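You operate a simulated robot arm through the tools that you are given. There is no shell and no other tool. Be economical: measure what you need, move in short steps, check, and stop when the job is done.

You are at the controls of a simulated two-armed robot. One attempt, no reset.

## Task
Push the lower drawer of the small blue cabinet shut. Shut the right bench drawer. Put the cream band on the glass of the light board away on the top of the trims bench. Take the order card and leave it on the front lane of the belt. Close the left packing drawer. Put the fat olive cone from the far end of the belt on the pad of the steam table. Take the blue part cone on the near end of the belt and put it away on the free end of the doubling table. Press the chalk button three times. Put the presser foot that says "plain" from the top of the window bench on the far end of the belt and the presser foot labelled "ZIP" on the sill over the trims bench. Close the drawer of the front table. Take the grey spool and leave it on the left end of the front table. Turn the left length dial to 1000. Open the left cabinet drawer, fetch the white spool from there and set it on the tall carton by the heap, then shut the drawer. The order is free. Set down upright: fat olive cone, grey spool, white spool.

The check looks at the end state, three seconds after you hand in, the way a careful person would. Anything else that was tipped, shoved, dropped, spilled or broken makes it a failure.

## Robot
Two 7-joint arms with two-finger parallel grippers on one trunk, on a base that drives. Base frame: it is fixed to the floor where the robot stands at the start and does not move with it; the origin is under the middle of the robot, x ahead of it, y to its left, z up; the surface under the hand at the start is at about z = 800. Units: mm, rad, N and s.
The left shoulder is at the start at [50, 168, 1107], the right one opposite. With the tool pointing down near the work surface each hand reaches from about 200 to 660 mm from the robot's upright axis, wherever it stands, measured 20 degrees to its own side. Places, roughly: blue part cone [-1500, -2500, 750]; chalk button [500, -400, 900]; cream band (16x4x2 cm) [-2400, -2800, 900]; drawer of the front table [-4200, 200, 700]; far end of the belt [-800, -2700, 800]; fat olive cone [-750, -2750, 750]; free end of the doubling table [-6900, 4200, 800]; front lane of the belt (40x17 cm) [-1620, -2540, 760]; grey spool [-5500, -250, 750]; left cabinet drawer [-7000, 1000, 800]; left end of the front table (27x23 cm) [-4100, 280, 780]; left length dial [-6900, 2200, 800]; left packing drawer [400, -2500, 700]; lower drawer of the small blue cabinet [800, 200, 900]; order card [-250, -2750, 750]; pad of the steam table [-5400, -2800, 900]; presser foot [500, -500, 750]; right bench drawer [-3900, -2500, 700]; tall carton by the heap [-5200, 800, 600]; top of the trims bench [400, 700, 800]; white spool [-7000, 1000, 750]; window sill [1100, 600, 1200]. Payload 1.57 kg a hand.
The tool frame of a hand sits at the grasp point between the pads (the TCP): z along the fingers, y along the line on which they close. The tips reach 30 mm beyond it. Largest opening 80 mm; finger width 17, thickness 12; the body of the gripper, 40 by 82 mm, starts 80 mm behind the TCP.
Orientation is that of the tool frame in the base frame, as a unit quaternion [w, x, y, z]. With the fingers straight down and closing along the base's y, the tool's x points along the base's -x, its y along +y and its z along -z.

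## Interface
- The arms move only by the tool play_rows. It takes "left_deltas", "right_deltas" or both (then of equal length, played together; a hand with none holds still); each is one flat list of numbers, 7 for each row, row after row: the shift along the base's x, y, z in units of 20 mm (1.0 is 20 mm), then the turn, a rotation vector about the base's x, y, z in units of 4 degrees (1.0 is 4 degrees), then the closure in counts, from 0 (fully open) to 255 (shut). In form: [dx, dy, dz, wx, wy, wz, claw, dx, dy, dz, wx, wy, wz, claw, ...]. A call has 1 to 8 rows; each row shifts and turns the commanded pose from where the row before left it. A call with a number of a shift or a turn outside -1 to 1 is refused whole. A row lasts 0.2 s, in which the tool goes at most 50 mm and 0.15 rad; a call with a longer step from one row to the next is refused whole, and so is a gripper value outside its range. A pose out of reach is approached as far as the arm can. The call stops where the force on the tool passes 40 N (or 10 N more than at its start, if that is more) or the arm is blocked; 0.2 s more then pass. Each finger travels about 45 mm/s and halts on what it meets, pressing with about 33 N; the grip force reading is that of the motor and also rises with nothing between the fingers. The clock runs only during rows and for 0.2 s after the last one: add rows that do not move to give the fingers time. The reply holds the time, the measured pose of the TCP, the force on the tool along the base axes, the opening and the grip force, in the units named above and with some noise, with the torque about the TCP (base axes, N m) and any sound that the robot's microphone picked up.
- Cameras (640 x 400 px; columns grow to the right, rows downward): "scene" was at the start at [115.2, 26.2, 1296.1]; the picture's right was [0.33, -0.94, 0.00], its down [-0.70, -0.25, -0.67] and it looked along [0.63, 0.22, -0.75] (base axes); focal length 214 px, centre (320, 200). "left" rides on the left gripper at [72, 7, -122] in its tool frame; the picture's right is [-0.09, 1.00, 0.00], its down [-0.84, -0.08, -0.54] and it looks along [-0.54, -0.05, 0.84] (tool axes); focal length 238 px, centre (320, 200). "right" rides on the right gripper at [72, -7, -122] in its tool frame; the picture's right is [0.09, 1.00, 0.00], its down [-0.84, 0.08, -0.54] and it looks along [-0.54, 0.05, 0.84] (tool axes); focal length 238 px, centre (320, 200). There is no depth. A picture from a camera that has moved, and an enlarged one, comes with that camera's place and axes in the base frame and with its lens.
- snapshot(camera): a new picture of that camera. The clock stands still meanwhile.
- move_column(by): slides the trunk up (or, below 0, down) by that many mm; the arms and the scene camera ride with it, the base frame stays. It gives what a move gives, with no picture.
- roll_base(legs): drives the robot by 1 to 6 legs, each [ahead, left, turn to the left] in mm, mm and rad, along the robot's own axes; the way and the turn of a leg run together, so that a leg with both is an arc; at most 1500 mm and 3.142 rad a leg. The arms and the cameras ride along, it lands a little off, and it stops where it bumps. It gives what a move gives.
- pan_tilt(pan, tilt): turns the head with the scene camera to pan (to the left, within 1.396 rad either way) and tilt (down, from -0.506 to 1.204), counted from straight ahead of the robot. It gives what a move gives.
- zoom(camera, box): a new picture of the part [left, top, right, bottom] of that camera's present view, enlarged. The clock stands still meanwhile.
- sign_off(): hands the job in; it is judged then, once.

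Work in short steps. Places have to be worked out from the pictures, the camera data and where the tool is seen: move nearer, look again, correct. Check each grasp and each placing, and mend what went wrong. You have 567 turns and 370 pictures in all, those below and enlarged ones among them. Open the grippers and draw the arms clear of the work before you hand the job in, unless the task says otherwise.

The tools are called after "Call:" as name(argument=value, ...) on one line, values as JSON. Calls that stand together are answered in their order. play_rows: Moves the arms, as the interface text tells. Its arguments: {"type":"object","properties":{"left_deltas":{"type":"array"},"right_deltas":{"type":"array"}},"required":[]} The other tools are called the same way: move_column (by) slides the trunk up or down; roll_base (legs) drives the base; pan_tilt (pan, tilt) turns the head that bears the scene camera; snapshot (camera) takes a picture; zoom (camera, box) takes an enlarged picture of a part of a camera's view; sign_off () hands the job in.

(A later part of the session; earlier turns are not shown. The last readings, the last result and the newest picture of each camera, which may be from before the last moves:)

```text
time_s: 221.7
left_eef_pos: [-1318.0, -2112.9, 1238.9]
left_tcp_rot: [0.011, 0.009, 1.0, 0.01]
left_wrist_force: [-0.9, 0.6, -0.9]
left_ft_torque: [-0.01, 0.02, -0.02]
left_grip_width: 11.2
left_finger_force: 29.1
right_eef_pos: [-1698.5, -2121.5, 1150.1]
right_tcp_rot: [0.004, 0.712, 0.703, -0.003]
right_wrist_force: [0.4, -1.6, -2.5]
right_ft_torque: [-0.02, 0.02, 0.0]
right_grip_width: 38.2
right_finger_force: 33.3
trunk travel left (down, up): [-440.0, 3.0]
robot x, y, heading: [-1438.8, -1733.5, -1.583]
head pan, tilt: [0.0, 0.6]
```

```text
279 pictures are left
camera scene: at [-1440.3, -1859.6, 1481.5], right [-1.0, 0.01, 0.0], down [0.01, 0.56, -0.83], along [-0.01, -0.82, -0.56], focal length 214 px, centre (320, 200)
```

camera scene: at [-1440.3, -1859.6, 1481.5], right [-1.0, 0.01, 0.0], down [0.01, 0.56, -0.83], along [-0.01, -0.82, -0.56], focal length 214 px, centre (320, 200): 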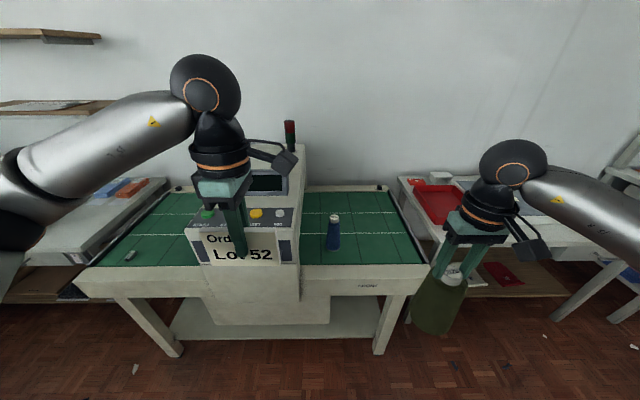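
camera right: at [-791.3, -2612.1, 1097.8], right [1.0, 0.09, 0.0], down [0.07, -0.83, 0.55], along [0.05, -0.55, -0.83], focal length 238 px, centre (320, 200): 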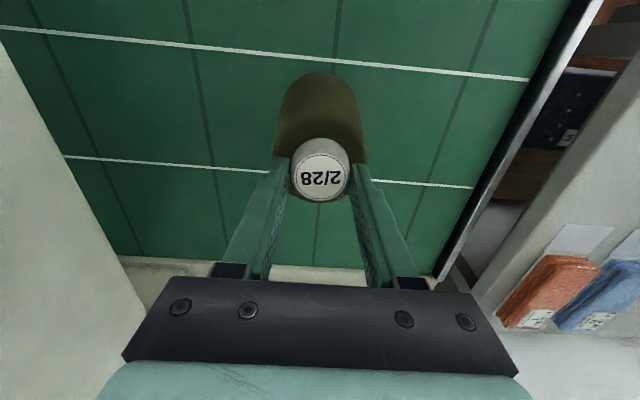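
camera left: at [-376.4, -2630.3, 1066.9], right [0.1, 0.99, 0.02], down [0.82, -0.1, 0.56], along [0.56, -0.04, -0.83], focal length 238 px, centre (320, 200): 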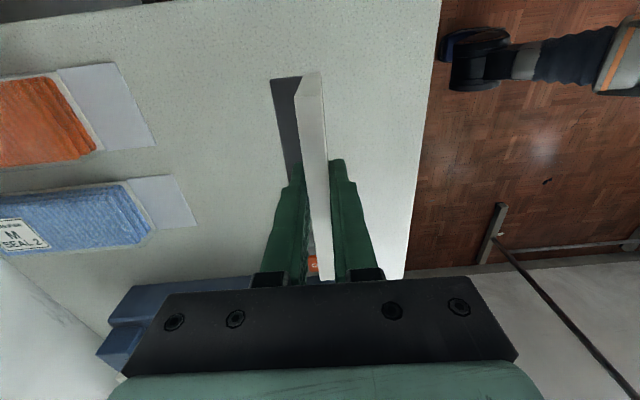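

Near end seen with the blue cone. Zoom on it and the panel.

Call:
zoom(camera="scene", box=[180, 160, 420, 300])

```text
2.67 times, centred on (300, 230) of scene
camera zoom: at [-1440.3, -1859.6, 1481.5], right [-1.0, 0.01, 0.0], down [0.01, 0.56, -0.83], along [-0.01, -0.82, -0.56], focal length 572 px, centre (373, 120)
```

zoom: 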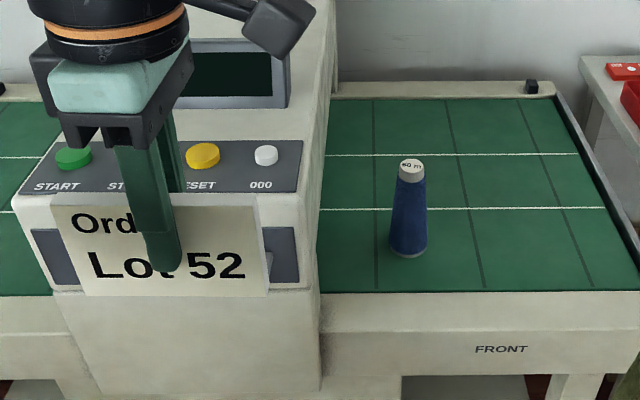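

Blue cone stands at ≈[-1508,-2541]. I'll set the card at ≈[-1700,-2540] in the front lane. Drive there.

Call:
roll_base(legs=[[0, -390, 0], [265, 0, 0]])

Call:
pan_tilt(pan=0.2, tilt=0.75)

Call:
snapshot(camera="scene")

Call:
snapshot(camera="left")

```text
time_s: 227.1
left_eef_pos: [-1716.0, -2369.4, 1239.1]
left_tcp_rot: [0.012, 0.015, 1.0, 0.011]
left_wrist_force: [0.0, 0.1, -0.3]
left_ft_torque: [0.0, -0.02, -0.02]
left_grip_width: 11.0
left_finger_force: 29.1
right_eef_pos: [-2095.2, -2373.6, 1149.8]
right_tcp_rot: [0.004, 0.715, 0.699, -0.002]
right_wrist_force: [0.5, -0.6, -2.2]
right_ft_torque: [0.04, 0.03, 0.0]
right_grip_width: 38.2
right_finger_force: 32.9
trunk travel left (down, up): [-440.0, 3.0]
robot x, y, heading: [-1831.9, -1986.0, -1.591]
head pan, tilt: [0.0, 0.6]
```

```text
time_s: 227.9
left_eef_pos: [-1715.5, -2370.0, 1238.9]
left_tcp_rot: [0.012, 0.015, 1.0, 0.01]
left_wrist_force: [-0.5, 0.2, -0.4]
left_ft_torque: [0.0, 0.02, 0.01]
left_grip_width: 11.0
left_finger_force: 28.9
right_eef_pos: [-2094.7, -2372.5, 1150.1]
right_tcp_rot: [0.004, 0.716, 0.699, -0.002]
right_wrist_force: [-0.2, 1.0, -1.6]
right_ft_torque: [0.01, -0.01, -0.05]
right_grip_width: 38.2
right_finger_force: 32.9
trunk travel left (down, up): [-440.0, 3.0]
robot x, y, heading: [-1833.9, -1984.7, -1.591]
head pan, tilt: [0.201, 0.75]
```

```text
277 pictures are left
camera scene: at [-1817.9, -2106.9, 1468.7], right [-0.98, -0.18, 0.0], down [-0.12, 0.67, -0.73], along [0.13, -0.72, -0.68], focal length 214 px, centre (320, 200)
```

scene: 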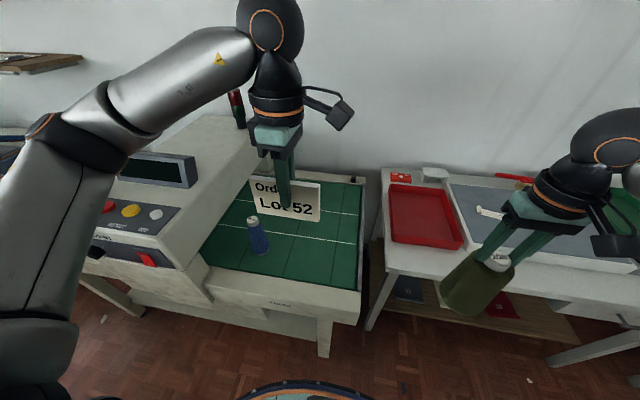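

```text
276 pictures are left
camera left: at [-1789.0, -2363.8, 1360.1], right [0.12, 0.99, 0.02], down [0.82, -0.11, 0.56], along [0.56, -0.05, -0.83], focal length 238 px, centre (320, 200)
```

left: 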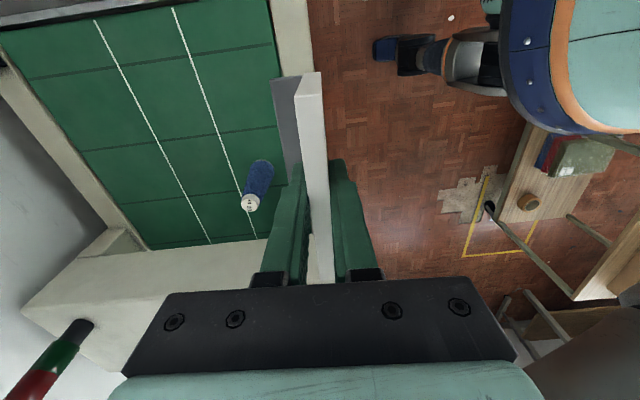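

Front lane spans y −2457…−2634. Bring the card over [-1700,-2545], watching for the elbow.

Call:
play_rows(left_deltas=[0.1, -1, -0.6, 0, 0, 0, 255, 0.1, -1, -0.6, 0, 0, 0, 255, 0.1, -1, -0.6, 0, 0, 0, 255, 0.1, -1, -0.6, 0, 0, 0, 255, 0.1, -1, -0.6, 0, 0, 0, 255, 0.1, -1, -0.6, 0, 0, 0, 255, 0.1, -1, -0.6, 0, 0, 0, 255, 0.1, -1, -0.6, 0, 0, 0, 255])

Call:
snapshot(camera="scene")

```text
time_s: 229.7
left_eef_pos: [-1698.8, -2527.3, 1144.1]
left_tcp_rot: [0.012, 0.014, 1.0, 0.012]
left_wrist_force: [-0.1, 0.5, -0.8]
left_ft_torque: [0.03, 0.0, 0.05]
left_grip_width: 11.3
left_finger_force: 29.0
right_eef_pos: [-2095.5, -2372.6, 1149.6]
right_tcp_rot: [0.004, 0.716, 0.698, -0.002]
right_wrist_force: [-0.9, -0.5, -1.4]
right_ft_torque: [0.0, 0.05, 0.04]
right_grip_width: 38.2
right_finger_force: 32.8
trunk travel left (down, up): [-440.0, 3.0]
robot x, y, heading: [-1831.8, -1987.5, -1.595]
head pan, tilt: [0.201, 0.75]
```

```text
275 pictures are left
camera scene: at [-1818.1, -2107.4, 1468.6], right [-0.98, -0.18, 0.0], down [-0.12, 0.67, -0.73], along [0.13, -0.72, -0.68], focal length 214 px, centre (320, 200)
```

scene: 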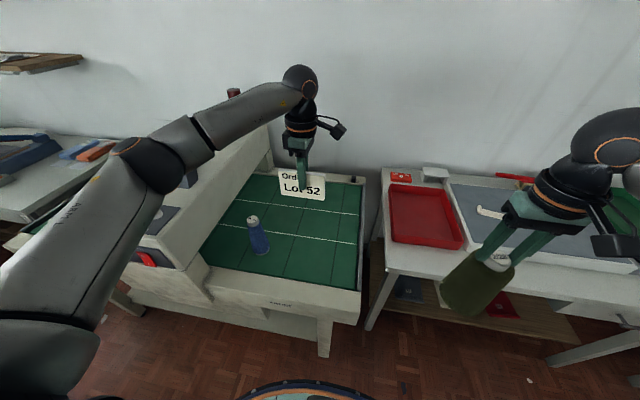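

To keep the elbow off the panel, I shift the robot 110 mm right and move the hand back left in compensation.

Call:
roll_base(legs=[[0, -110, 0.02]])

Call:
play_rows(left_deltas=[0.9, -0.2, -0.8, 0, 0, 0, 255, 0.9, -0.2, -0.8, 0, 0, 0, 255, 0.9, -0.2, -0.8, 0, 0, 0, 255, 0.9, -0.2, -0.8, 0, 0, 0, 255, 0.9, -0.1, -0.8, 0, 0, 0, 255, 0.9, 0, -0.8, 0, 0, 0, 255, 0, 0, -0.8, 0, 0, 0, 255, 0, 0, -0.8, 0, 0, 0, 255])

Call:
snapshot(camera="scene")

Call:
snapshot(camera="left")

```text
time_s: 231.3
left_eef_pos: [-1798.5, -2523.9, 1144.5]
left_tcp_rot: [0.012, 0.004, 1.0, 0.01]
left_wrist_force: [-1.0, -0.3, 0.9]
left_ft_torque: [0.0, -0.01, -0.01]
left_grip_width: 11.1
left_finger_force: 29.1
right_eef_pos: [-2198.4, -2376.6, 1149.8]
right_tcp_rot: [0.003, 0.708, 0.706, -0.003]
right_wrist_force: [-1.0, 0.1, -1.5]
right_ft_torque: [0.01, -0.01, -0.01]
right_grip_width: 38.1
right_finger_force: 32.6
trunk travel left (down, up): [-440.0, 3.0]
robot x, y, heading: [-1947.8, -1985.0, -1.572]
head pan, tilt: [0.201, 0.75]
```

```text
time_s: 233.1
left_eef_pos: [-1691.5, -2541.3, 1015.7]
left_tcp_rot: [0.011, 0.004, 1.0, 0.011]
left_wrist_force: [0.7, 0.8, -0.6]
left_ft_torque: [-0.02, 0.01, -0.01]
left_grip_width: 11.3
left_finger_force: 28.6
right_eef_pos: [-2198.5, -2376.8, 1150.3]
right_tcp_rot: [0.004, 0.709, 0.706, -0.003]
right_wrist_force: [0.6, -0.5, -2.4]
right_ft_torque: [-0.01, -0.01, 0.03]
right_grip_width: 38.1
right_finger_force: 33.3
trunk travel left (down, up): [-440.0, 3.0]
robot x, y, heading: [-1944.2, -1982.7, -1.57]
head pan, tilt: [0.201, 0.75]
```

```text
274 pictures are left
camera scene: at [-1926.3, -2105.6, 1468.6], right [-0.98, -0.2, 0.0], down [-0.14, 0.67, -0.73], along [0.15, -0.72, -0.68], focal length 214 px, centre (320, 200)
```

scene: 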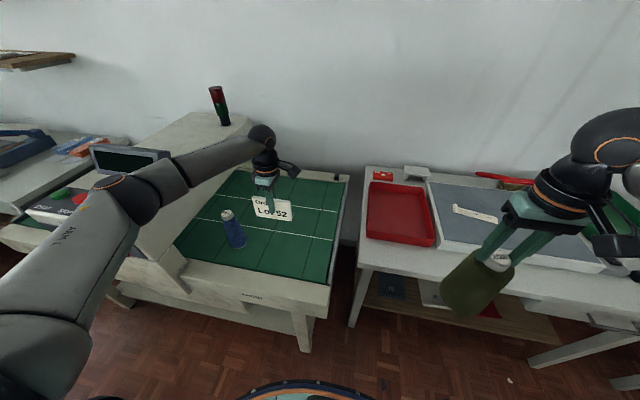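

```text
273 pictures are left
camera left: at [-1764.2, -2538.5, 1135.6], right [0.1, 0.99, 0.02], down [0.82, -0.1, 0.56], along [0.56, -0.04, -0.83], focal length 238 px, centre (320, 200)
```

left: 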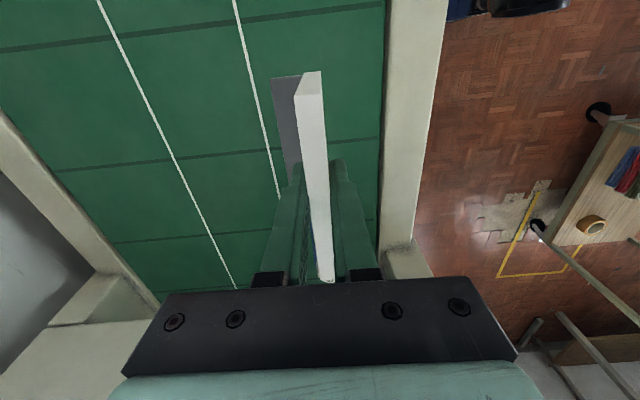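

Elbow is well in front of and above the belt. Lower the card toward the belt.

Call:
play_rows(left_deltas=[0, 0, -1, 0, 0, 0, 255, 0, 0, -1, 0, 0, 0, 255, 0, 0, -1, 0, 0, 0, 255, 0, 0, -1, 0, 0, 0, 255, 0, 0, -1, 0, 0, 0, 255, 0, 0, -1, 0, 0, 0, 255, 0, 0, -1, 0, 0, 0, 255, 0, 0, -0.5, 0, 0, 0, 255])

Call:
play_rows(left_deltas=[0, 0, -0.3, 0, 0, 0, 255, 0, 0, -0.2, 0, 0, 0, 255, 0, 0, -0.2, 0, 0, 0, 255, 0, 0, -0.2, 0, 0, 0, 255, 0, 0, -0.2, 0, 0, 0, 255, 0, 0, -0.2, 0, 0, 0, 255])

```text
time_s: 234.9
left_eef_pos: [-1692.3, -2541.8, 864.8]
left_tcp_rot: [0.011, 0.005, 1.0, 0.01]
left_wrist_force: [-0.2, -0.2, -0.3]
left_ft_torque: [0.01, -0.01, 0.0]
left_grip_width: 11.2
left_finger_force: 29.1
right_eef_pos: [-2198.6, -2376.5, 1149.1]
right_tcp_rot: [0.004, 0.708, 0.706, -0.003]
right_wrist_force: [-0.5, 0.8, -1.5]
right_ft_torque: [-0.02, 0.03, 0.01]
right_grip_width: 37.8
right_finger_force: 33.6
trunk travel left (down, up): [-440.0, 3.0]
robot x, y, heading: [-1946.4, -1983.1, -1.57]
head pan, tilt: [0.201, 0.75]
```

```text
time_s: 236.3
left_eef_pos: [-1691.6, -2540.0, 839.9]
left_tcp_rot: [0.011, 0.003, 1.0, 0.01]
left_wrist_force: [-0.4, 0.0, 0.1]
left_ft_torque: [-0.01, -0.03, 0.0]
left_grip_width: 11.1
left_finger_force: 28.7
right_eef_pos: [-2198.5, -2376.7, 1150.0]
right_tcp_rot: [0.003, 0.708, 0.706, -0.003]
right_wrist_force: [0.0, 0.0, -2.7]
right_ft_torque: [0.01, -0.01, 0.03]
right_grip_width: 38.0
right_finger_force: 32.6
trunk travel left (down, up): [-440.0, 3.0]
robot x, y, heading: [-1945.5, -1984.1, -1.573]
head pan, tilt: [0.201, 0.75]
```

Call:
play_rows(left_deltas=[0, 0, -0.15, 0, 0, 0, 255, 0, 0, -0.15, 0, 0, 0, 255, 0, 0, -0.15, 0, 0, 0, 255, 0, 0, -0.15, 0, 0, 0, 255, 0, 0, -0.15, 0, 0, 0, 255, 0, 0, -0.15, 0, 0, 0, 255])

Call:
snapshot(camera="right")

Call:
zoom(camera="scene", box=[200, 160, 340, 260])

```text
time_s: 237.7
left_eef_pos: [-1691.2, -2540.9, 824.0]
left_tcp_rot: [0.012, 0.004, 1.0, 0.009]
left_wrist_force: [2.6, 7.3, 18.1]
left_ft_torque: [-0.05, -0.24, 0.05]
left_grip_width: 11.2
left_finger_force: 29.1
right_eef_pos: [-2199.4, -2375.0, 1151.6]
right_tcp_rot: [0.005, 0.708, 0.706, -0.003]
right_wrist_force: [-0.2, 0.1, -1.5]
right_ft_torque: [-0.01, -0.02, 0.01]
right_grip_width: 37.9
right_finger_force: 32.7
trunk travel left (down, up): [-440.0, 3.0]
robot x, y, heading: [-1942.7, -1985.1, -1.57]
head pan, tilt: [0.201, 0.75]
```

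```text
272 pictures are left
camera right: at [-2205.0, -2301.4, 1271.6], right [1.0, 0.09, 0.0], down [0.07, -0.83, 0.55], along [0.05, -0.55, -0.83], focal length 238 px, centre (320, 200)
```

right: 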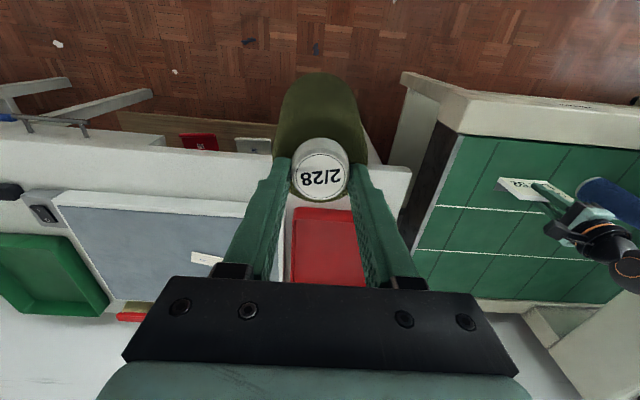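

```text
4.00 times, centred on (270, 210) of scene
camera zoom: at [-1927.2, -2102.5, 1469.3], right [-0.98, -0.2, 0.0], down [-0.14, 0.67, -0.73], along [0.15, -0.72, -0.68], focal length 858 px, centre (520, 160)
```

zoom: 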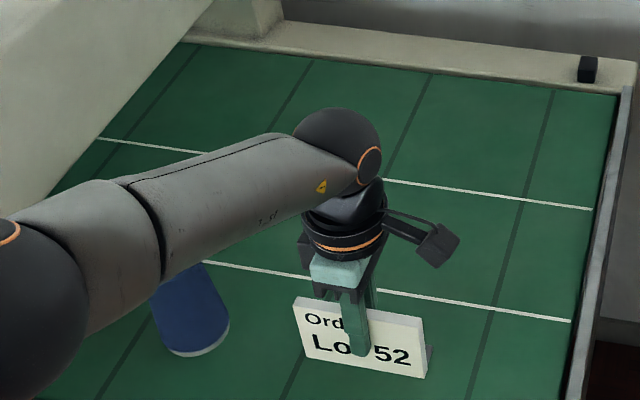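

Card stands on the lane. Ease and release, then lift away vertically.

Call:
play_rows(left_deltas=[0, 0, 0.1, 0, 0, 0, 230, 0, 0, 0, 0, 0, 0, 190, 0, 0, 0, 0, 0, 0, 150, 0, 0, 0, 0, 0, 0, 150, 0, 0, 0.6, 0, 0, 0, 150, 0, 0, 1, 0, 0, 0, 150, 0, 0, 1, 0, 0, 0, 150, 0, 0, 1, 0, 0, 0, 100])

Call:
snapshot(camera="left")

Call:
zoom(camera="scene", box=[200, 160, 340, 260])

```text
time_s: 239.5
left_eef_pos: [-1690.8, -2541.4, 896.7]
left_tcp_rot: [0.011, 0.005, 1.0, 0.011]
left_wrist_force: [-0.6, 0.0, 0.0]
left_ft_torque: [0.0, 0.0, -0.01]
left_grip_width: 48.7
left_finger_force: 0.1
right_eef_pos: [-2198.1, -2376.4, 1150.2]
right_tcp_rot: [0.004, 0.708, 0.706, -0.003]
right_wrist_force: [-0.2, -0.2, -2.5]
right_ft_torque: [-0.05, 0.0, -0.02]
right_grip_width: 38.1
right_finger_force: 32.7
trunk travel left (down, up): [-440.0, 3.0]
robot x, y, heading: [-1945.3, -1980.9, -1.571]
head pan, tilt: [0.201, 0.75]
```

```text
270 pictures are left
camera left: at [-1765.0, -2537.6, 1017.1], right [0.1, 0.99, 0.02], down [0.82, -0.1, 0.56], along [0.56, -0.04, -0.83], focal length 238 px, centre (320, 200)
```

left: 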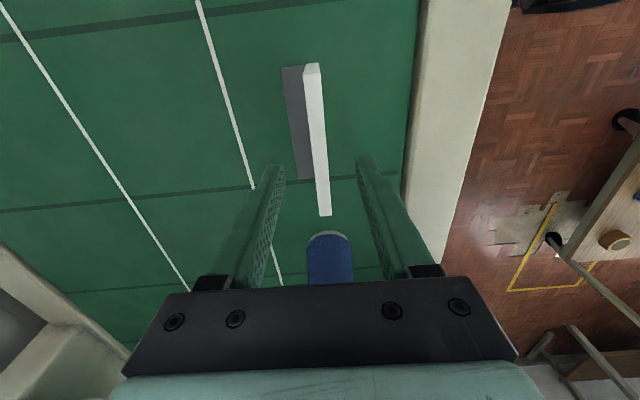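

```text
4.00 times, centred on (270, 210) of scene
camera zoom: at [-1926.6, -2105.3, 1468.6], right [-0.98, -0.2, 0.0], down [-0.14, 0.67, -0.73], along [0.15, -0.72, -0.68], focal length 858 px, centre (520, 160)
```

zoom: 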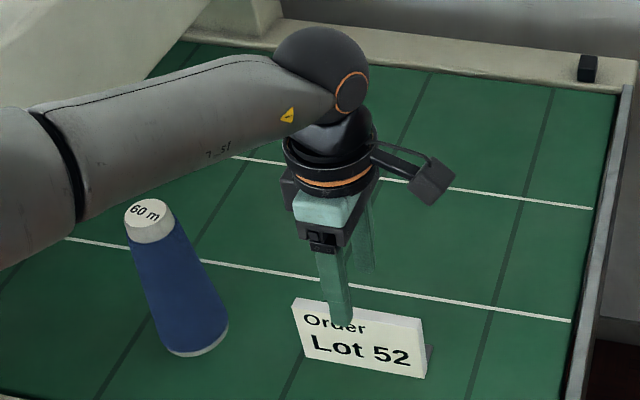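

Card stands in the front lane. Now the blue cone: raise and retract the left hand, drive 225 left (+x).

Call:
play_rows(left_deltas=[-0.5, 0.3, 1, 0, 0, 0, 0, -0.5, 0.5, 1, 0, 0, 0, 0, -0.5, 0.5, 1, 0, 0, 0, 0, -0.5, 0.7, 1, 0, 0, 0, 0, -0.5, 0.7, 1, 0, 0, 0, 0, -0.5, 0.7, 1, 0, 0, 0, 0, -0.5, 0.7, 1, 0, 0, 0, 0, -0.5, 0.7, 1, 0, 0, 0, 0])

Call:
roll_base(legs=[[0, 225, 0]])

Call:
snapshot(camera="left")

Call:
snapshot(camera="scene")

```text
time_s: 241.3
left_eef_pos: [-1770.9, -2445.1, 1056.1]
left_tcp_rot: [0.013, 0.004, 1.0, 0.01]
left_wrist_force: [0.3, 0.6, -0.2]
left_ft_torque: [0.01, -0.04, 0.01]
left_grip_width: 80.0
left_finger_force: 0.0
right_eef_pos: [-2198.9, -2376.7, 1149.8]
right_tcp_rot: [0.005, 0.708, 0.706, -0.003]
right_wrist_force: [-0.1, -0.1, -1.6]
right_ft_torque: [0.0, 0.0, -0.02]
right_grip_width: 38.2
right_finger_force: 32.6
trunk travel left (down, up): [-440.0, 3.0]
robot x, y, heading: [-1943.5, -1983.4, -1.571]
head pan, tilt: [0.201, 0.75]
```

```text
time_s: 243.9
left_eef_pos: [-1547.4, -2445.7, 1055.7]
left_tcp_rot: [0.011, 0.003, 1.0, 0.01]
left_wrist_force: [0.4, 0.9, -0.4]
left_ft_torque: [-0.02, 0.0, -0.01]
left_grip_width: 80.1
left_finger_force: 0.0
right_eef_pos: [-1972.7, -2377.1, 1149.8]
right_tcp_rot: [0.004, 0.708, 0.706, -0.003]
right_wrist_force: [0.2, -0.3, -2.7]
right_ft_torque: [-0.03, 0.01, -0.06]
right_grip_width: 37.7
right_finger_force: 33.5
trunk travel left (down, up): [-440.0, 3.0]
robot x, y, heading: [-1720.6, -1982.4, -1.571]
head pan, tilt: [0.201, 0.75]
```

```text
268 pictures are left
camera left: at [-1620.4, -2441.4, 1176.9], right [0.1, 0.99, 0.02], down [0.82, -0.09, 0.56], along [0.56, -0.04, -0.83], focal length 238 px, centre (320, 200)
```

left: 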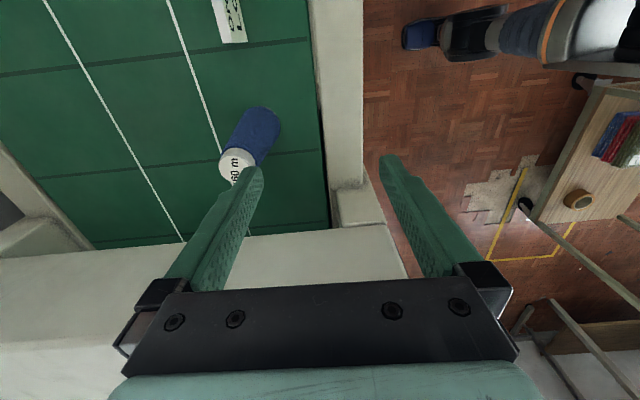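

```text
267 pictures are left
camera scene: at [-1701.9, -2105.3, 1468.6], right [-0.98, -0.2, 0.0], down [-0.14, 0.67, -0.73], along [0.15, -0.72, -0.68], focal length 214 px, centre (320, 200)
```

scene: 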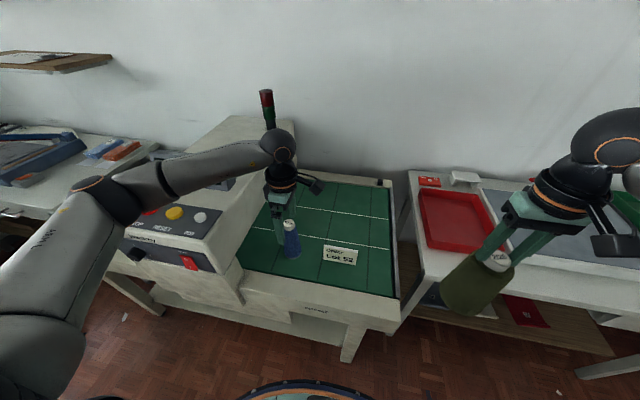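

Cap of the blue cone at ≈[-1511,-2540], top z≈937. Move over it.

Call:
play_rows(left_deltas=[0.36, -0.94, 0, 0, 0, 0, 0, 0.36, -0.94, 0, 0, 0, 0, 0, 0.36, -0.94, 0, 0, 0, 0, 0, 0.36, -0.94, 0, 0, 0, 0, 0, 0.36, -0.94, 0, 0, 0, 0, 0, 0, 0, -0.8, 0, 0, 0, 0])

Call:
snapshot(camera="left")

Call:
snapshot(camera="scene")

```text
time_s: 245.3
left_eef_pos: [-1509.4, -2538.5, 1039.3]
left_tcp_rot: [0.011, 0.004, 1.0, 0.009]
left_wrist_force: [0.5, -0.7, 0.2]
left_ft_torque: [-0.04, 0.01, 0.0]
left_grip_width: 79.8
left_finger_force: 0.0
right_eef_pos: [-1973.8, -2376.2, 1148.8]
right_tcp_rot: [0.004, 0.708, 0.706, -0.003]
right_wrist_force: [0.2, 0.3, -2.5]
right_ft_torque: [0.0, -0.02, 0.02]
right_grip_width: 37.9
right_finger_force: 33.1
trunk travel left (down, up): [-440.0, 3.0]
robot x, y, heading: [-1721.7, -1984.0, -1.566]
head pan, tilt: [0.201, 0.75]
```

```text
266 pictures are left
camera left: at [-1583.3, -2535.6, 1160.3], right [0.1, 0.99, 0.02], down [0.82, -0.09, 0.56], along [0.56, -0.04, -0.83], focal length 238 px, centre (320, 200)
```

left: 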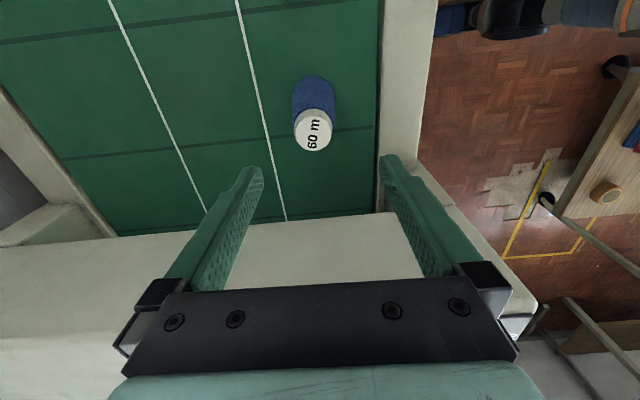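

```text
265 pictures are left
camera scene: at [-1702.0, -2105.4, 1468.6], right [-0.98, -0.2, 0.0], down [-0.14, 0.67, -0.73], along [0.15, -0.72, -0.68], focal length 214 px, centre (320, 200)
```

scene: 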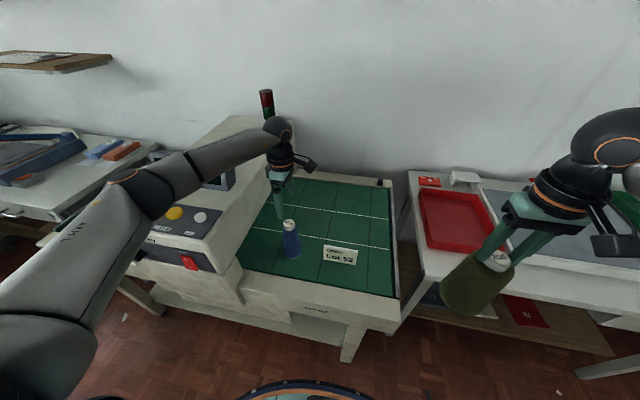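

Well aligned (−6 mm in y to correct). Descend and grip the cap.

Call:
play_rows(left_deltas=[0, -0.3, -0.9, 0, 0, 0, 0, 0, 0, -0.9, 0, 0, 0, 0, 0, 0, -0.9, 0, 0, 0, 0, 0, 0, -0.9, 0, 0, 0, 0, 0, 0, -0.85, 0, 0, 0, 0])

Call:
snapshot(camera="left")

Call:
zoom(camera="scene", box=[230, 150, 350, 270])

```text
time_s: 246.5
left_eef_pos: [-1510.8, -2544.5, 948.7]
left_tcp_rot: [0.012, 0.003, 1.0, 0.01]
left_wrist_force: [0.4, -0.6, -0.6]
left_ft_torque: [0.02, 0.03, 0.0]
left_grip_width: 80.1
left_finger_force: 0.0
right_eef_pos: [-1973.2, -2376.3, 1149.9]
right_tcp_rot: [0.004, 0.707, 0.707, -0.002]
right_wrist_force: [-0.3, 0.3, -1.4]
right_ft_torque: [0.01, 0.02, 0.0]
right_grip_width: 37.4
right_finger_force: 33.0
trunk travel left (down, up): [-440.0, 3.0]
robot x, y, heading: [-1717.3, -1986.0, -1.569]
head pan, tilt: [0.201, 0.75]
```

```text
264 pictures are left
camera left: at [-1583.4, -2541.6, 1070.8], right [0.1, 0.99, 0.02], down [0.82, -0.09, 0.56], along [0.56, -0.04, -0.83], focal length 238 px, centre (320, 200)
```

left: 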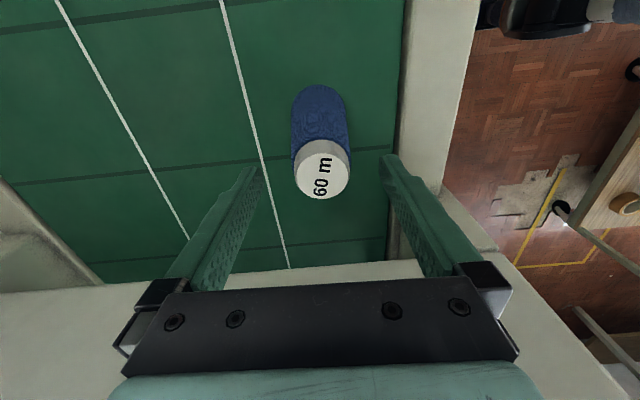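

```text
3.33 times, centred on (290, 210) of scene
camera zoom: at [-1702.2, -2105.5, 1468.6], right [-0.98, -0.2, 0.0], down [-0.14, 0.67, -0.73], along [0.15, -0.72, -0.68], focal length 715 px, centre (420, 167)
```

zoom: 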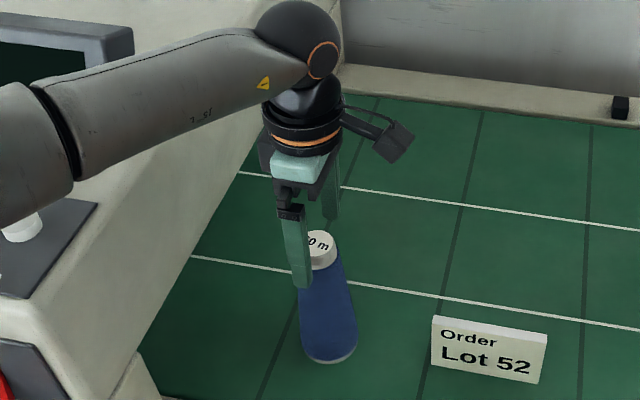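

Lower 15 mm more for a deeper hold, then close and lift.

Call:
play_rows(left_deltas=[0, -0.05, -0.75, 0, 0, 0, 0, 0, 0, 0, 0, 0, 0, 100, 0, 0, 0, 0, 0, 0, 180, 0, 0, 0, 0, 0, 0, 255, 0, 0, 0, 0, 0, 0, 255, 0, 0, 0, 0, 0, 0, 255])

Call:
play_rows(left_deltas=[0, 0, 0.2, 0, 0, 0, 255, 0, 0, 0.5, 0, 0, 0, 255, 0, 0, 0.8, 0, 0, 0, 255, 0, 0, 0.8, 0, 0, 0, 255])

Call:
snapshot(camera="left")

Call:
zoom(camera="scene", box=[230, 150, 350, 270])

```text
time_s: 247.9
left_eef_pos: [-1509.4, -2546.1, 935.8]
left_tcp_rot: [0.011, 0.003, 1.0, 0.011]
left_wrist_force: [-0.4, -0.4, -0.7]
left_ft_torque: [0.06, -0.02, 0.02]
left_grip_width: 43.6
left_finger_force: 33.2
right_eef_pos: [-1974.1, -2376.7, 1150.4]
right_tcp_rot: [0.004, 0.707, 0.707, -0.002]
right_wrist_force: [0.5, 0.2, -2.6]
right_ft_torque: [-0.03, -0.01, -0.01]
right_grip_width: 37.8
right_finger_force: 32.9
trunk travel left (down, up): [-440.0, 3.0]
robot x, y, heading: [-1720.5, -1985.5, -1.569]
head pan, tilt: [0.201, 0.75]
```

```text
time_s: 248.9
left_eef_pos: [-1509.8, -2545.3, 982.5]
left_tcp_rot: [0.011, 0.003, 1.0, 0.011]
left_wrist_force: [1.0, 0.2, 0.3]
left_ft_torque: [0.01, -0.01, 0.01]
left_grip_width: 43.4
left_finger_force: 32.8
right_eef_pos: [-1973.6, -2377.6, 1149.3]
right_tcp_rot: [0.004, 0.708, 0.706, -0.002]
right_wrist_force: [-0.3, 0.0, -2.2]
right_ft_torque: [-0.01, 0.0, 0.01]
right_grip_width: 37.6
right_finger_force: 33.4
trunk travel left (down, up): [-440.0, 3.0]
robot x, y, heading: [-1718.9, -1982.2, -1.569]
head pan, tilt: [0.201, 0.75]
```

```text
262 pictures are left
camera left: at [-1583.0, -2542.2, 1103.4], right [0.1, 0.99, 0.02], down [0.82, -0.09, 0.56], along [0.56, -0.04, -0.83], focal length 238 px, centre (320, 200)
```

left: 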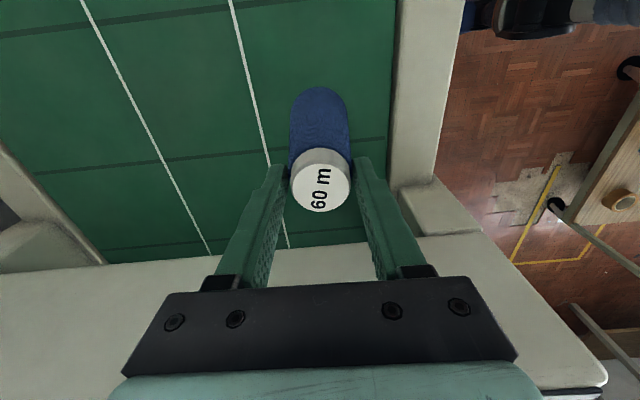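

```text
3.33 times, centred on (290, 210) of scene
camera zoom: at [-1702.2, -2105.2, 1468.6], right [-0.98, -0.2, 0.0], down [-0.14, 0.67, -0.73], along [0.15, -0.72, -0.68], focal length 715 px, centre (420, 167)
```

zoom: 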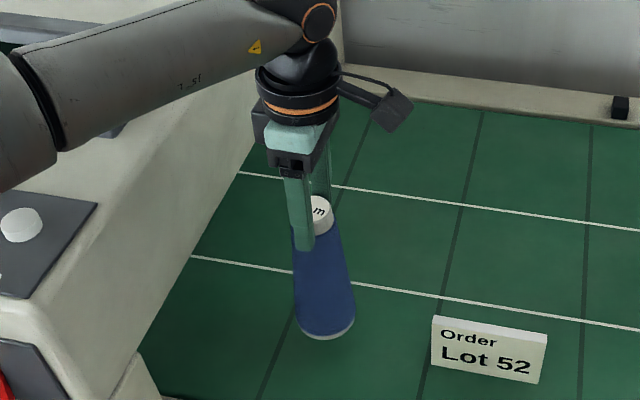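

Blue cone is held. Raise it, back off from the belt, and look west for the route.

Call:
play_rows(left_deltas=[0, 0.3, 1, 0, 0, 0, 255, 0, 0.5, 1, 0, 0, 0, 255, -0.2, 0.9, 1, 0, 0, 0, 255, -0.2, 0.9, 1, 0, 0, 0, 255, -0.2, 0.9, 1, 0, 0, 0, 255, -0.2, 0.9, 1, 0, 0, 0, 255, -0.2, 0.9, 1, 0, 0, 0, 255, -0.2, 0.9, 1, 0, 0, 0, 255])

Call:
roll_base(legs=[[-190, 0, 0]])

Call:
pan_tilt(pan=-1.2, tilt=0.35)

Call:
snapshot(camera="scene")

```text
time_s: 250.7
left_eef_pos: [-1535.4, -2421.1, 1141.9]
left_tcp_rot: [0.012, 0.002, 1.0, 0.01]
left_wrist_force: [0.2, 0.3, -0.5]
left_ft_torque: [0.0, -0.04, -0.02]
left_grip_width: 43.7
left_finger_force: 32.6
right_eef_pos: [-1972.5, -2377.1, 1150.3]
right_tcp_rot: [0.003, 0.707, 0.707, -0.002]
right_wrist_force: [-0.4, -0.1, -1.9]
right_ft_torque: [0.04, -0.01, 0.02]
right_grip_width: 37.2
right_finger_force: 32.6
trunk travel left (down, up): [-440.0, 3.0]
robot x, y, heading: [-1717.3, -1989.0, -1.572]
head pan, tilt: [0.201, 0.75]
```

```text
time_s: 252.2
left_eef_pos: [-1534.8, -2228.5, 1141.8]
left_tcp_rot: [0.012, 0.002, 1.0, 0.01]
left_wrist_force: [-0.7, 1.5, -0.9]
left_ft_torque: [-0.04, 0.01, 0.0]
left_grip_width: 43.3
left_finger_force: 32.9
right_eef_pos: [-1973.9, -2184.7, 1150.3]
right_tcp_rot: [0.004, 0.707, 0.707, -0.004]
right_wrist_force: [0.1, 0.5, -2.2]
right_ft_torque: [-0.03, -0.03, 0.0]
right_grip_width: 37.1
right_finger_force: 32.6
trunk travel left (down, up): [-440.0, 3.0]
robot x, y, heading: [-1720.7, -1792.2, -1.568]
head pan, tilt: [0.201, 0.75]
```

```text
time_s: 253.8
left_eef_pos: [-1535.2, -2230.2, 1141.4]
left_tcp_rot: [0.012, 0.003, 1.0, 0.01]
left_wrist_force: [0.2, 0.9, 0.1]
left_ft_torque: [0.01, 0.01, -0.03]
left_grip_width: 43.4
left_finger_force: 32.5
right_eef_pos: [-1975.0, -2184.6, 1149.5]
right_tcp_rot: [0.003, 0.707, 0.707, -0.002]
right_wrist_force: [0.7, -0.4, -1.9]
right_ft_torque: [-0.02, 0.02, 0.01]
right_grip_width: 37.2
right_finger_force: 33.5
trunk travel left (down, up): [-440.0, 3.0]
robot x, y, heading: [-1720.8, -1795.2, -1.565]
head pan, tilt: [-1.201, 0.351]
```

```text
260 pictures are left
camera scene: at [-1805.9, -1866.0, 1504.2], right [-0.36, 0.93, 0.0], down [0.32, 0.13, -0.94], along [-0.87, -0.34, -0.34], focal length 214 px, centre (320, 200)
```

scene: 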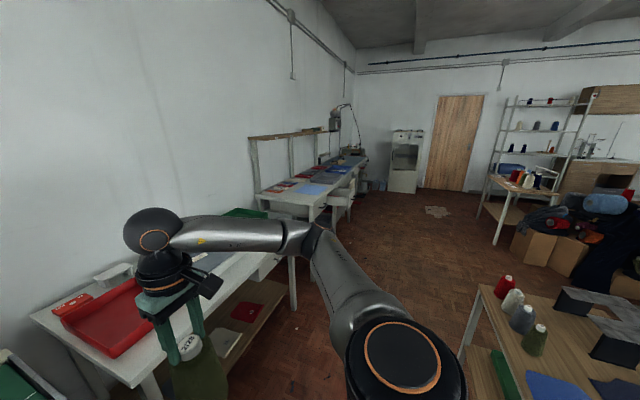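

The right grip width is creeping down (38.9→37.2): the cap may be slipping. Check closely.

Call:
zoom(camera="right", box=[220, 60, 420, 300])

```text
1.67 times, centred on (320, 180) of right
camera zoom: at [-1979.8, -2112.4, 1270.6], right [1.0, 0.09, 0.0], down [0.08, -0.83, 0.55], along [0.05, -0.55, -0.84], focal length 397 px, centre (320, 233)
```

zoom: 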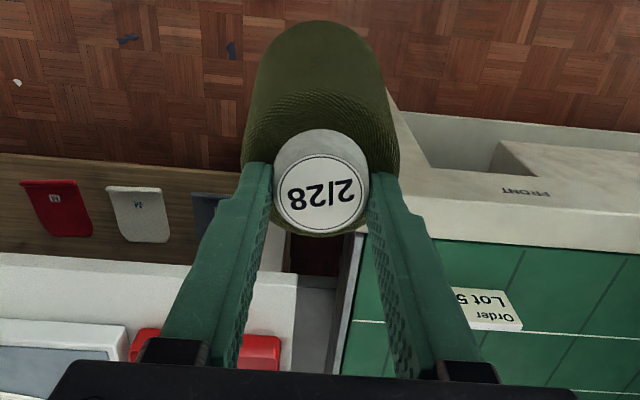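

The tapered cap is creeping out of the grip, so I'll set the cone on the free end of the belt (≈[-1820,-2545], clear of the card) and re-grip it around its body.

Call:
roll_base(legs=[[185, 0, 0]])

Call:
play_rows(right_deltas=[0.95, -0.95, -0.2, 0, 0, 0, 255, 0.95, -0.95, -0.2, 0, 0, 0, 255, 0.95, -0.95, -0.2, 0, 0, 0, 255, 0.95, -0.95, -0.2, 0, 0, 0, 255, 0.95, -0.95, -0.2, 0, 0, 0, 255, 0.95, -0.95, -0.2, 0, 0, 0, 255, 0.95, -0.95, -0.2, 0, 0, 0, 255, 0.95, -0.95, -0.2, 0, 0, 0, 255])

Call:
pan_tilt(pan=-0.2, tilt=0.75)

Call:
snapshot(camera="scene")

Call:
snapshot(camera="right")

```text
time_s: 255.3
left_eef_pos: [-1534.8, -2418.0, 1140.8]
left_tcp_rot: [0.011, 0.003, 1.0, 0.011]
left_wrist_force: [-0.7, 0.8, 0.3]
left_ft_torque: [0.02, 0.02, 0.01]
left_grip_width: 43.1
left_finger_force: 32.8
right_eef_pos: [-1972.9, -2371.2, 1149.8]
right_tcp_rot: [0.003, 0.707, 0.707, -0.003]
right_wrist_force: [0.1, -0.3, -2.1]
right_ft_torque: [0.04, -0.01, -0.02]
right_grip_width: 37.3
right_finger_force: 33.1
trunk travel left (down, up): [-440.0, 3.0]
robot x, y, heading: [-1717.2, -1977.7, -1.567]
head pan, tilt: [-1.201, 0.351]
```

```text
time_s: 257.1
left_eef_pos: [-1534.4, -2416.0, 1141.7]
left_tcp_rot: [0.012, 0.002, 1.0, 0.011]
left_wrist_force: [0.2, 0.5, -0.1]
left_ft_torque: [0.0, -0.02, 0.0]
left_grip_width: 43.2
left_finger_force: 32.9
right_eef_pos: [-1818.6, -2524.0, 1118.0]
right_tcp_rot: [0.004, 0.707, 0.707, -0.003]
right_wrist_force: [-0.2, 0.0, -2.4]
right_ft_torque: [-0.03, -0.01, 0.0]
right_grip_width: 37.1
right_finger_force: 32.8
trunk travel left (down, up): [-440.0, 3.0]
robot x, y, heading: [-1717.3, -1977.3, -1.571]
head pan, tilt: [-1.201, 0.351]
```

```text
time_s: 258.4
left_eef_pos: [-1533.7, -2415.7, 1142.4]
left_tcp_rot: [0.011, 0.002, 1.0, 0.011]
left_wrist_force: [0.1, -0.2, -0.6]
left_ft_torque: [-0.01, 0.0, 0.0]
left_grip_width: 43.1
left_finger_force: 33.0
right_eef_pos: [-1820.6, -2521.8, 1118.6]
right_tcp_rot: [0.004, 0.707, 0.707, -0.002]
right_wrist_force: [0.1, 0.3, -1.8]
right_ft_torque: [0.0, 0.0, 0.01]
right_grip_width: 37.5
right_finger_force: 33.4
trunk travel left (down, up): [-440.0, 3.0]
robot x, y, heading: [-1718.2, -1980.9, -1.564]
head pan, tilt: [-0.201, 0.75]
```

```text
258 pictures are left
camera scene: at [-1735.0, -2099.7, 1468.6], right [-0.98, 0.2, 0.0], down [0.13, 0.67, -0.73], along [-0.14, -0.72, -0.68], focal length 214 px, centre (320, 200)
```

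scene: 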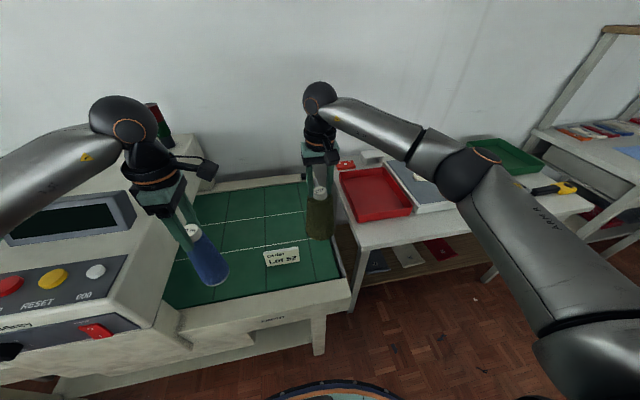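

```text
257 pictures are left
camera right: at [-1827.0, -2450.1, 1239.1], right [1.0, 0.09, 0.0], down [0.08, -0.83, 0.55], along [0.05, -0.55, -0.84], focal length 238 px, centre (320, 200)
```

right: 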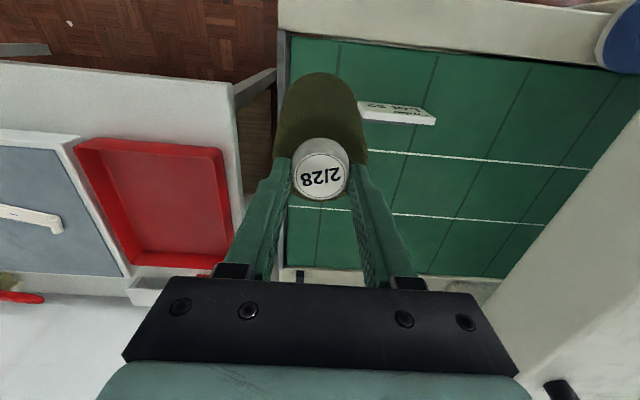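

Belt end edge is at x≈−1878; card's end at −1750. Lower at x≈−1816, y≈−2560.

Call:
play_rows(right_deltas=[0.1, -0.6, -0.9, 0, 0, 0, 255, 0.1, -0.6, -0.9, 0, 0, 0, 255, 0, -0.6, -0.9, 0, 0, 0, 255, 0, 0, -0.9, 0, 0, 0, 255, 0, 0, -0.9, 0, 0, 0, 255, 0, 0, -0.9, 0, 0, 0, 255, 0, 0, -0.9, 0, 0, 0, 255, 0, 0, -0.9, 0, 0, 0, 255])

Call:
zoom(camera="scene", box=[240, 130, 400, 290])

```text
time_s: 260.2
left_eef_pos: [-1534.8, -2415.4, 1140.7]
left_tcp_rot: [0.012, 0.002, 1.0, 0.012]
left_wrist_force: [0.6, 0.5, -0.7]
left_ft_torque: [0.01, 0.05, 0.0]
left_grip_width: 43.1
left_finger_force: 32.9
right_eef_pos: [-1815.5, -2559.6, 972.4]
right_tcp_rot: [0.003, 0.707, 0.707, -0.002]
right_wrist_force: [-0.1, 0.7, -1.0]
right_ft_torque: [0.0, -0.01, 0.01]
right_grip_width: 37.5
right_finger_force: 33.1
trunk travel left (down, up): [-440.0, 3.0]
robot x, y, heading: [-1719.3, -1978.3, -1.569]
head pan, tilt: [-0.201, 0.75]
```

```text
2.50 times, centred on (320, 210) of scene
camera zoom: at [-1735.0, -2099.9, 1468.6], right [-0.98, 0.2, 0.0], down [0.13, 0.67, -0.73], along [-0.14, -0.72, -0.68], focal length 536 px, centre (320, 175)
```

zoom: 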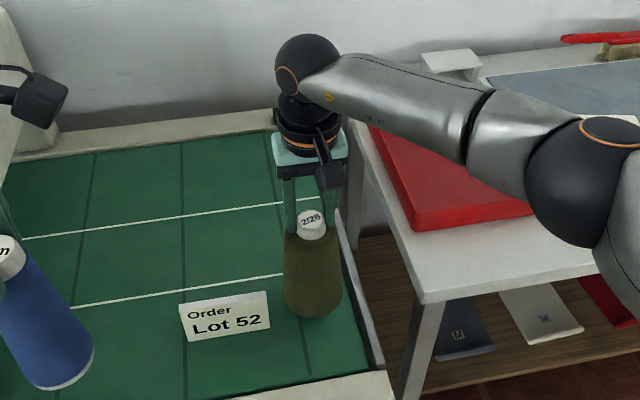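

Call:
play_rows(right_deltas=[0, 0, -0.4, 0, 0, 0, 255, 0, 0, -0.3, 0, 0, 0, 255, 0, 0, -0.2, 0, 0, 0, 255, 0, 0, -0.15, 0, 0, 0, 255, 0, 0, -0.15, 0, 0, 0, 255, 0, 0, -0.15, 0, 0, 0, 255, 0, 0, -0.15, 0, 0, 0, 255])

```text
time_s: 261.8
left_eef_pos: [-1534.4, -2414.1, 1141.8]
left_tcp_rot: [0.011, 0.003, 1.0, 0.01]
left_wrist_force: [0.0, 0.2, -0.3]
left_ft_torque: [-0.01, 0.02, -0.02]
left_grip_width: 43.3
left_finger_force: 32.6
right_eef_pos: [-1817.1, -2559.2, 943.5]
right_tcp_rot: [0.005, 0.707, 0.707, -0.003]
right_wrist_force: [-0.1, -0.1, -0.2]
right_ft_torque: [0.04, 0.01, 0.01]
right_grip_width: 37.3
right_finger_force: 33.5
trunk travel left (down, up): [-440.0, 3.0]
robot x, y, heading: [-1721.2, -1979.4, -1.569]
head pan, tilt: [-0.201, 0.75]
```

Call:
play_rows(right_deltas=[0, 0, -0.1, 0, 0, 0, 255, 0, 0, -0.1, 0, 0, 0, 255, 0, 0, -0.1, 0, 0, 0, 255])

```text
time_s: 262.6
left_eef_pos: [-1535.0, -2413.3, 1143.4]
left_tcp_rot: [0.011, 0.003, 1.0, 0.008]
left_wrist_force: [-0.1, -0.1, -0.8]
left_ft_torque: [-0.01, 0.03, 0.0]
left_grip_width: 43.1
left_finger_force: 33.1
right_eef_pos: [-1816.5, -2558.7, 943.1]
right_tcp_rot: [0.007, 0.708, 0.706, -0.005]
right_wrist_force: [-4.2, 5.2, 31.8]
right_ft_torque: [0.42, 0.18, -0.15]
right_grip_width: 37.3
right_finger_force: 33.0
trunk travel left (down, up): [-440.0, 3.0]
robot x, y, heading: [-1721.2, -1977.2, -1.571]
head pan, tilt: [-0.201, 0.75]
```

Contact occurs at the same TCP height as when grasped (943): no real slip. I keep this grip, lift again and go on.

Call:
play_rows(right_deltas=[0, 0, 0.5, 0, 0, 0, 255, 0, 0, 0.8, 0, 0, 0, 255, 0, 0, 1, 0, 0, 0, 255, 0, 0, 1, 0, 0, 0, 255, -0.3, 0.3, 1, 0, 0, 0, 255, -0.5, 0.5, 1, 0, 0, 0, 255, -0.5, 0.9, 1, 0, 0, 0, 255, -0.5, 0.9, 1, 0, 0, 0, 255])

Call:
play_rows(right_deltas=[0, 0.9, 0.5, 0, 0, 0, 255, 0, 0.9, 0.5, 0, 0, 0, 255, 0, 0.9, 0.5, 0, 0, 0, 255, 0, 0.9, 0.5, 0, 0, 0, 255, 0, 0.9, 0.5, 0, 0, 0, 255, 0, 0.9, 0, 0, 0, 0, 255])

Call:
snapshot(camera="scene")

```text
time_s: 264.4
left_eef_pos: [-1535.4, -2415.9, 1142.0]
left_tcp_rot: [0.011, 0.002, 1.0, 0.01]
left_wrist_force: [-0.1, 0.6, 0.2]
left_ft_torque: [0.0, -0.05, -0.02]
left_grip_width: 43.3
left_finger_force: 32.9
right_eef_pos: [-1853.3, -2505.1, 1084.8]
right_tcp_rot: [0.004, 0.707, 0.707, -0.002]
right_wrist_force: [-0.2, 0.0, -2.5]
right_ft_torque: [-0.02, 0.02, 0.01]
right_grip_width: 37.1
right_finger_force: 32.6
trunk travel left (down, up): [-440.0, 3.0]
robot x, y, heading: [-1723.5, -1978.2, -1.567]
head pan, tilt: [-0.201, 0.75]
```

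```text
time_s: 265.8
left_eef_pos: [-1535.5, -2417.2, 1140.9]
left_tcp_rot: [0.011, 0.002, 1.0, 0.011]
left_wrist_force: [0.4, 0.2, -0.2]
left_ft_torque: [0.0, 0.03, 0.01]
left_grip_width: 42.8
left_finger_force: 33.2
right_eef_pos: [-1852.3, -2399.8, 1134.0]
right_tcp_rot: [0.003, 0.706, 0.708, -0.004]
right_wrist_force: [-0.2, -0.3, -2.7]
right_ft_torque: [0.01, 0.01, -0.03]
right_grip_width: 37.3
right_finger_force: 33.1
trunk travel left (down, up): [-440.0, 3.0]
robot x, y, heading: [-1717.1, -1974.5, -1.57]
head pan, tilt: [-0.201, 0.75]
```

```text
255 pictures are left
camera scene: at [-1735.0, -2099.5, 1468.6], right [-0.98, 0.2, 0.0], down [0.13, 0.67, -0.73], along [-0.14, -0.72, -0.68], focal length 214 px, centre (320, 200)
```

scene: 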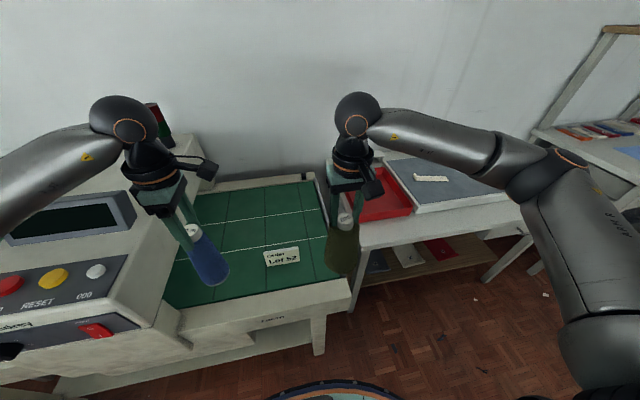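

Drive west (strafing right) and look ahead.

Call:
roll_base(legs=[[30, -1400, 0]])

Call:
pan_tilt(pan=-1.0, tilt=0.4)

Call:
snapshot(camera="scene")

```text
time_s: 278.1
left_eef_pos: [-2919.4, -2447.1, 1142.0]
left_tcp_rot: [0.011, 0.006, 1.0, 0.011]
left_wrist_force: [-0.4, 0.4, -1.6]
left_ft_torque: [0.01, -0.01, -0.03]
left_grip_width: 42.7
left_finger_force: 32.8
right_eef_pos: [-3236.9, -2428.9, 1133.7]
right_tcp_rot: [0.004, 0.71, 0.705, -0.002]
right_wrist_force: [0.0, 0.5, -2.6]
right_ft_torque: [-0.01, 0.02, -0.04]
right_grip_width: 37.2
right_finger_force: 33.0
trunk travel left (down, up): [-440.0, 3.0]
robot x, y, heading: [-3101.9, -2009.2, -1.576]
head pan, tilt: [-0.201, 0.75]
```

```text
time_s: 279.2
left_eef_pos: [-2918.7, -2446.7, 1140.9]
left_tcp_rot: [0.011, 0.006, 1.0, 0.01]
left_wrist_force: [0.9, 0.8, -0.7]
left_ft_torque: [0.01, -0.01, -0.01]
left_grip_width: 42.1
left_finger_force: 32.6
right_eef_pos: [-3234.8, -2427.4, 1133.4]
right_tcp_rot: [0.003, 0.709, 0.705, -0.003]
right_wrist_force: [-0.2, 0.6, -2.5]
right_ft_torque: [-0.01, -0.03, 0.01]
right_grip_width: 37.3
right_finger_force: 33.0
trunk travel left (down, up): [-440.0, 3.0]
robot x, y, heading: [-3099.7, -2004.7, -1.577]
head pan, tilt: [-1.0, 0.4]
```

```text
254 pictures are left
camera scene: at [-3178.2, -2097.0, 1499.7], right [-0.54, 0.84, 0.0], down [0.33, 0.21, -0.92], along [-0.78, -0.49, -0.39], focal length 214 px, centre (320, 200)
```

scene: 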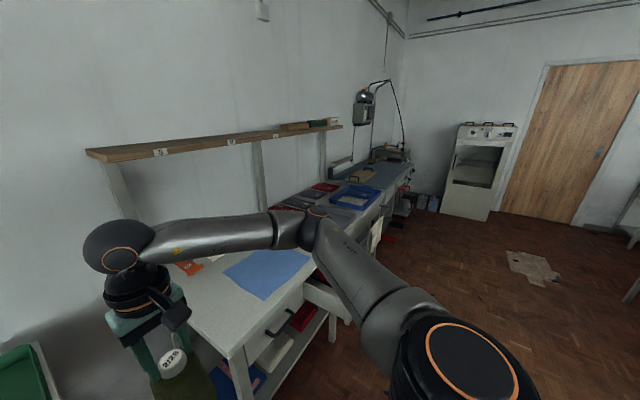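

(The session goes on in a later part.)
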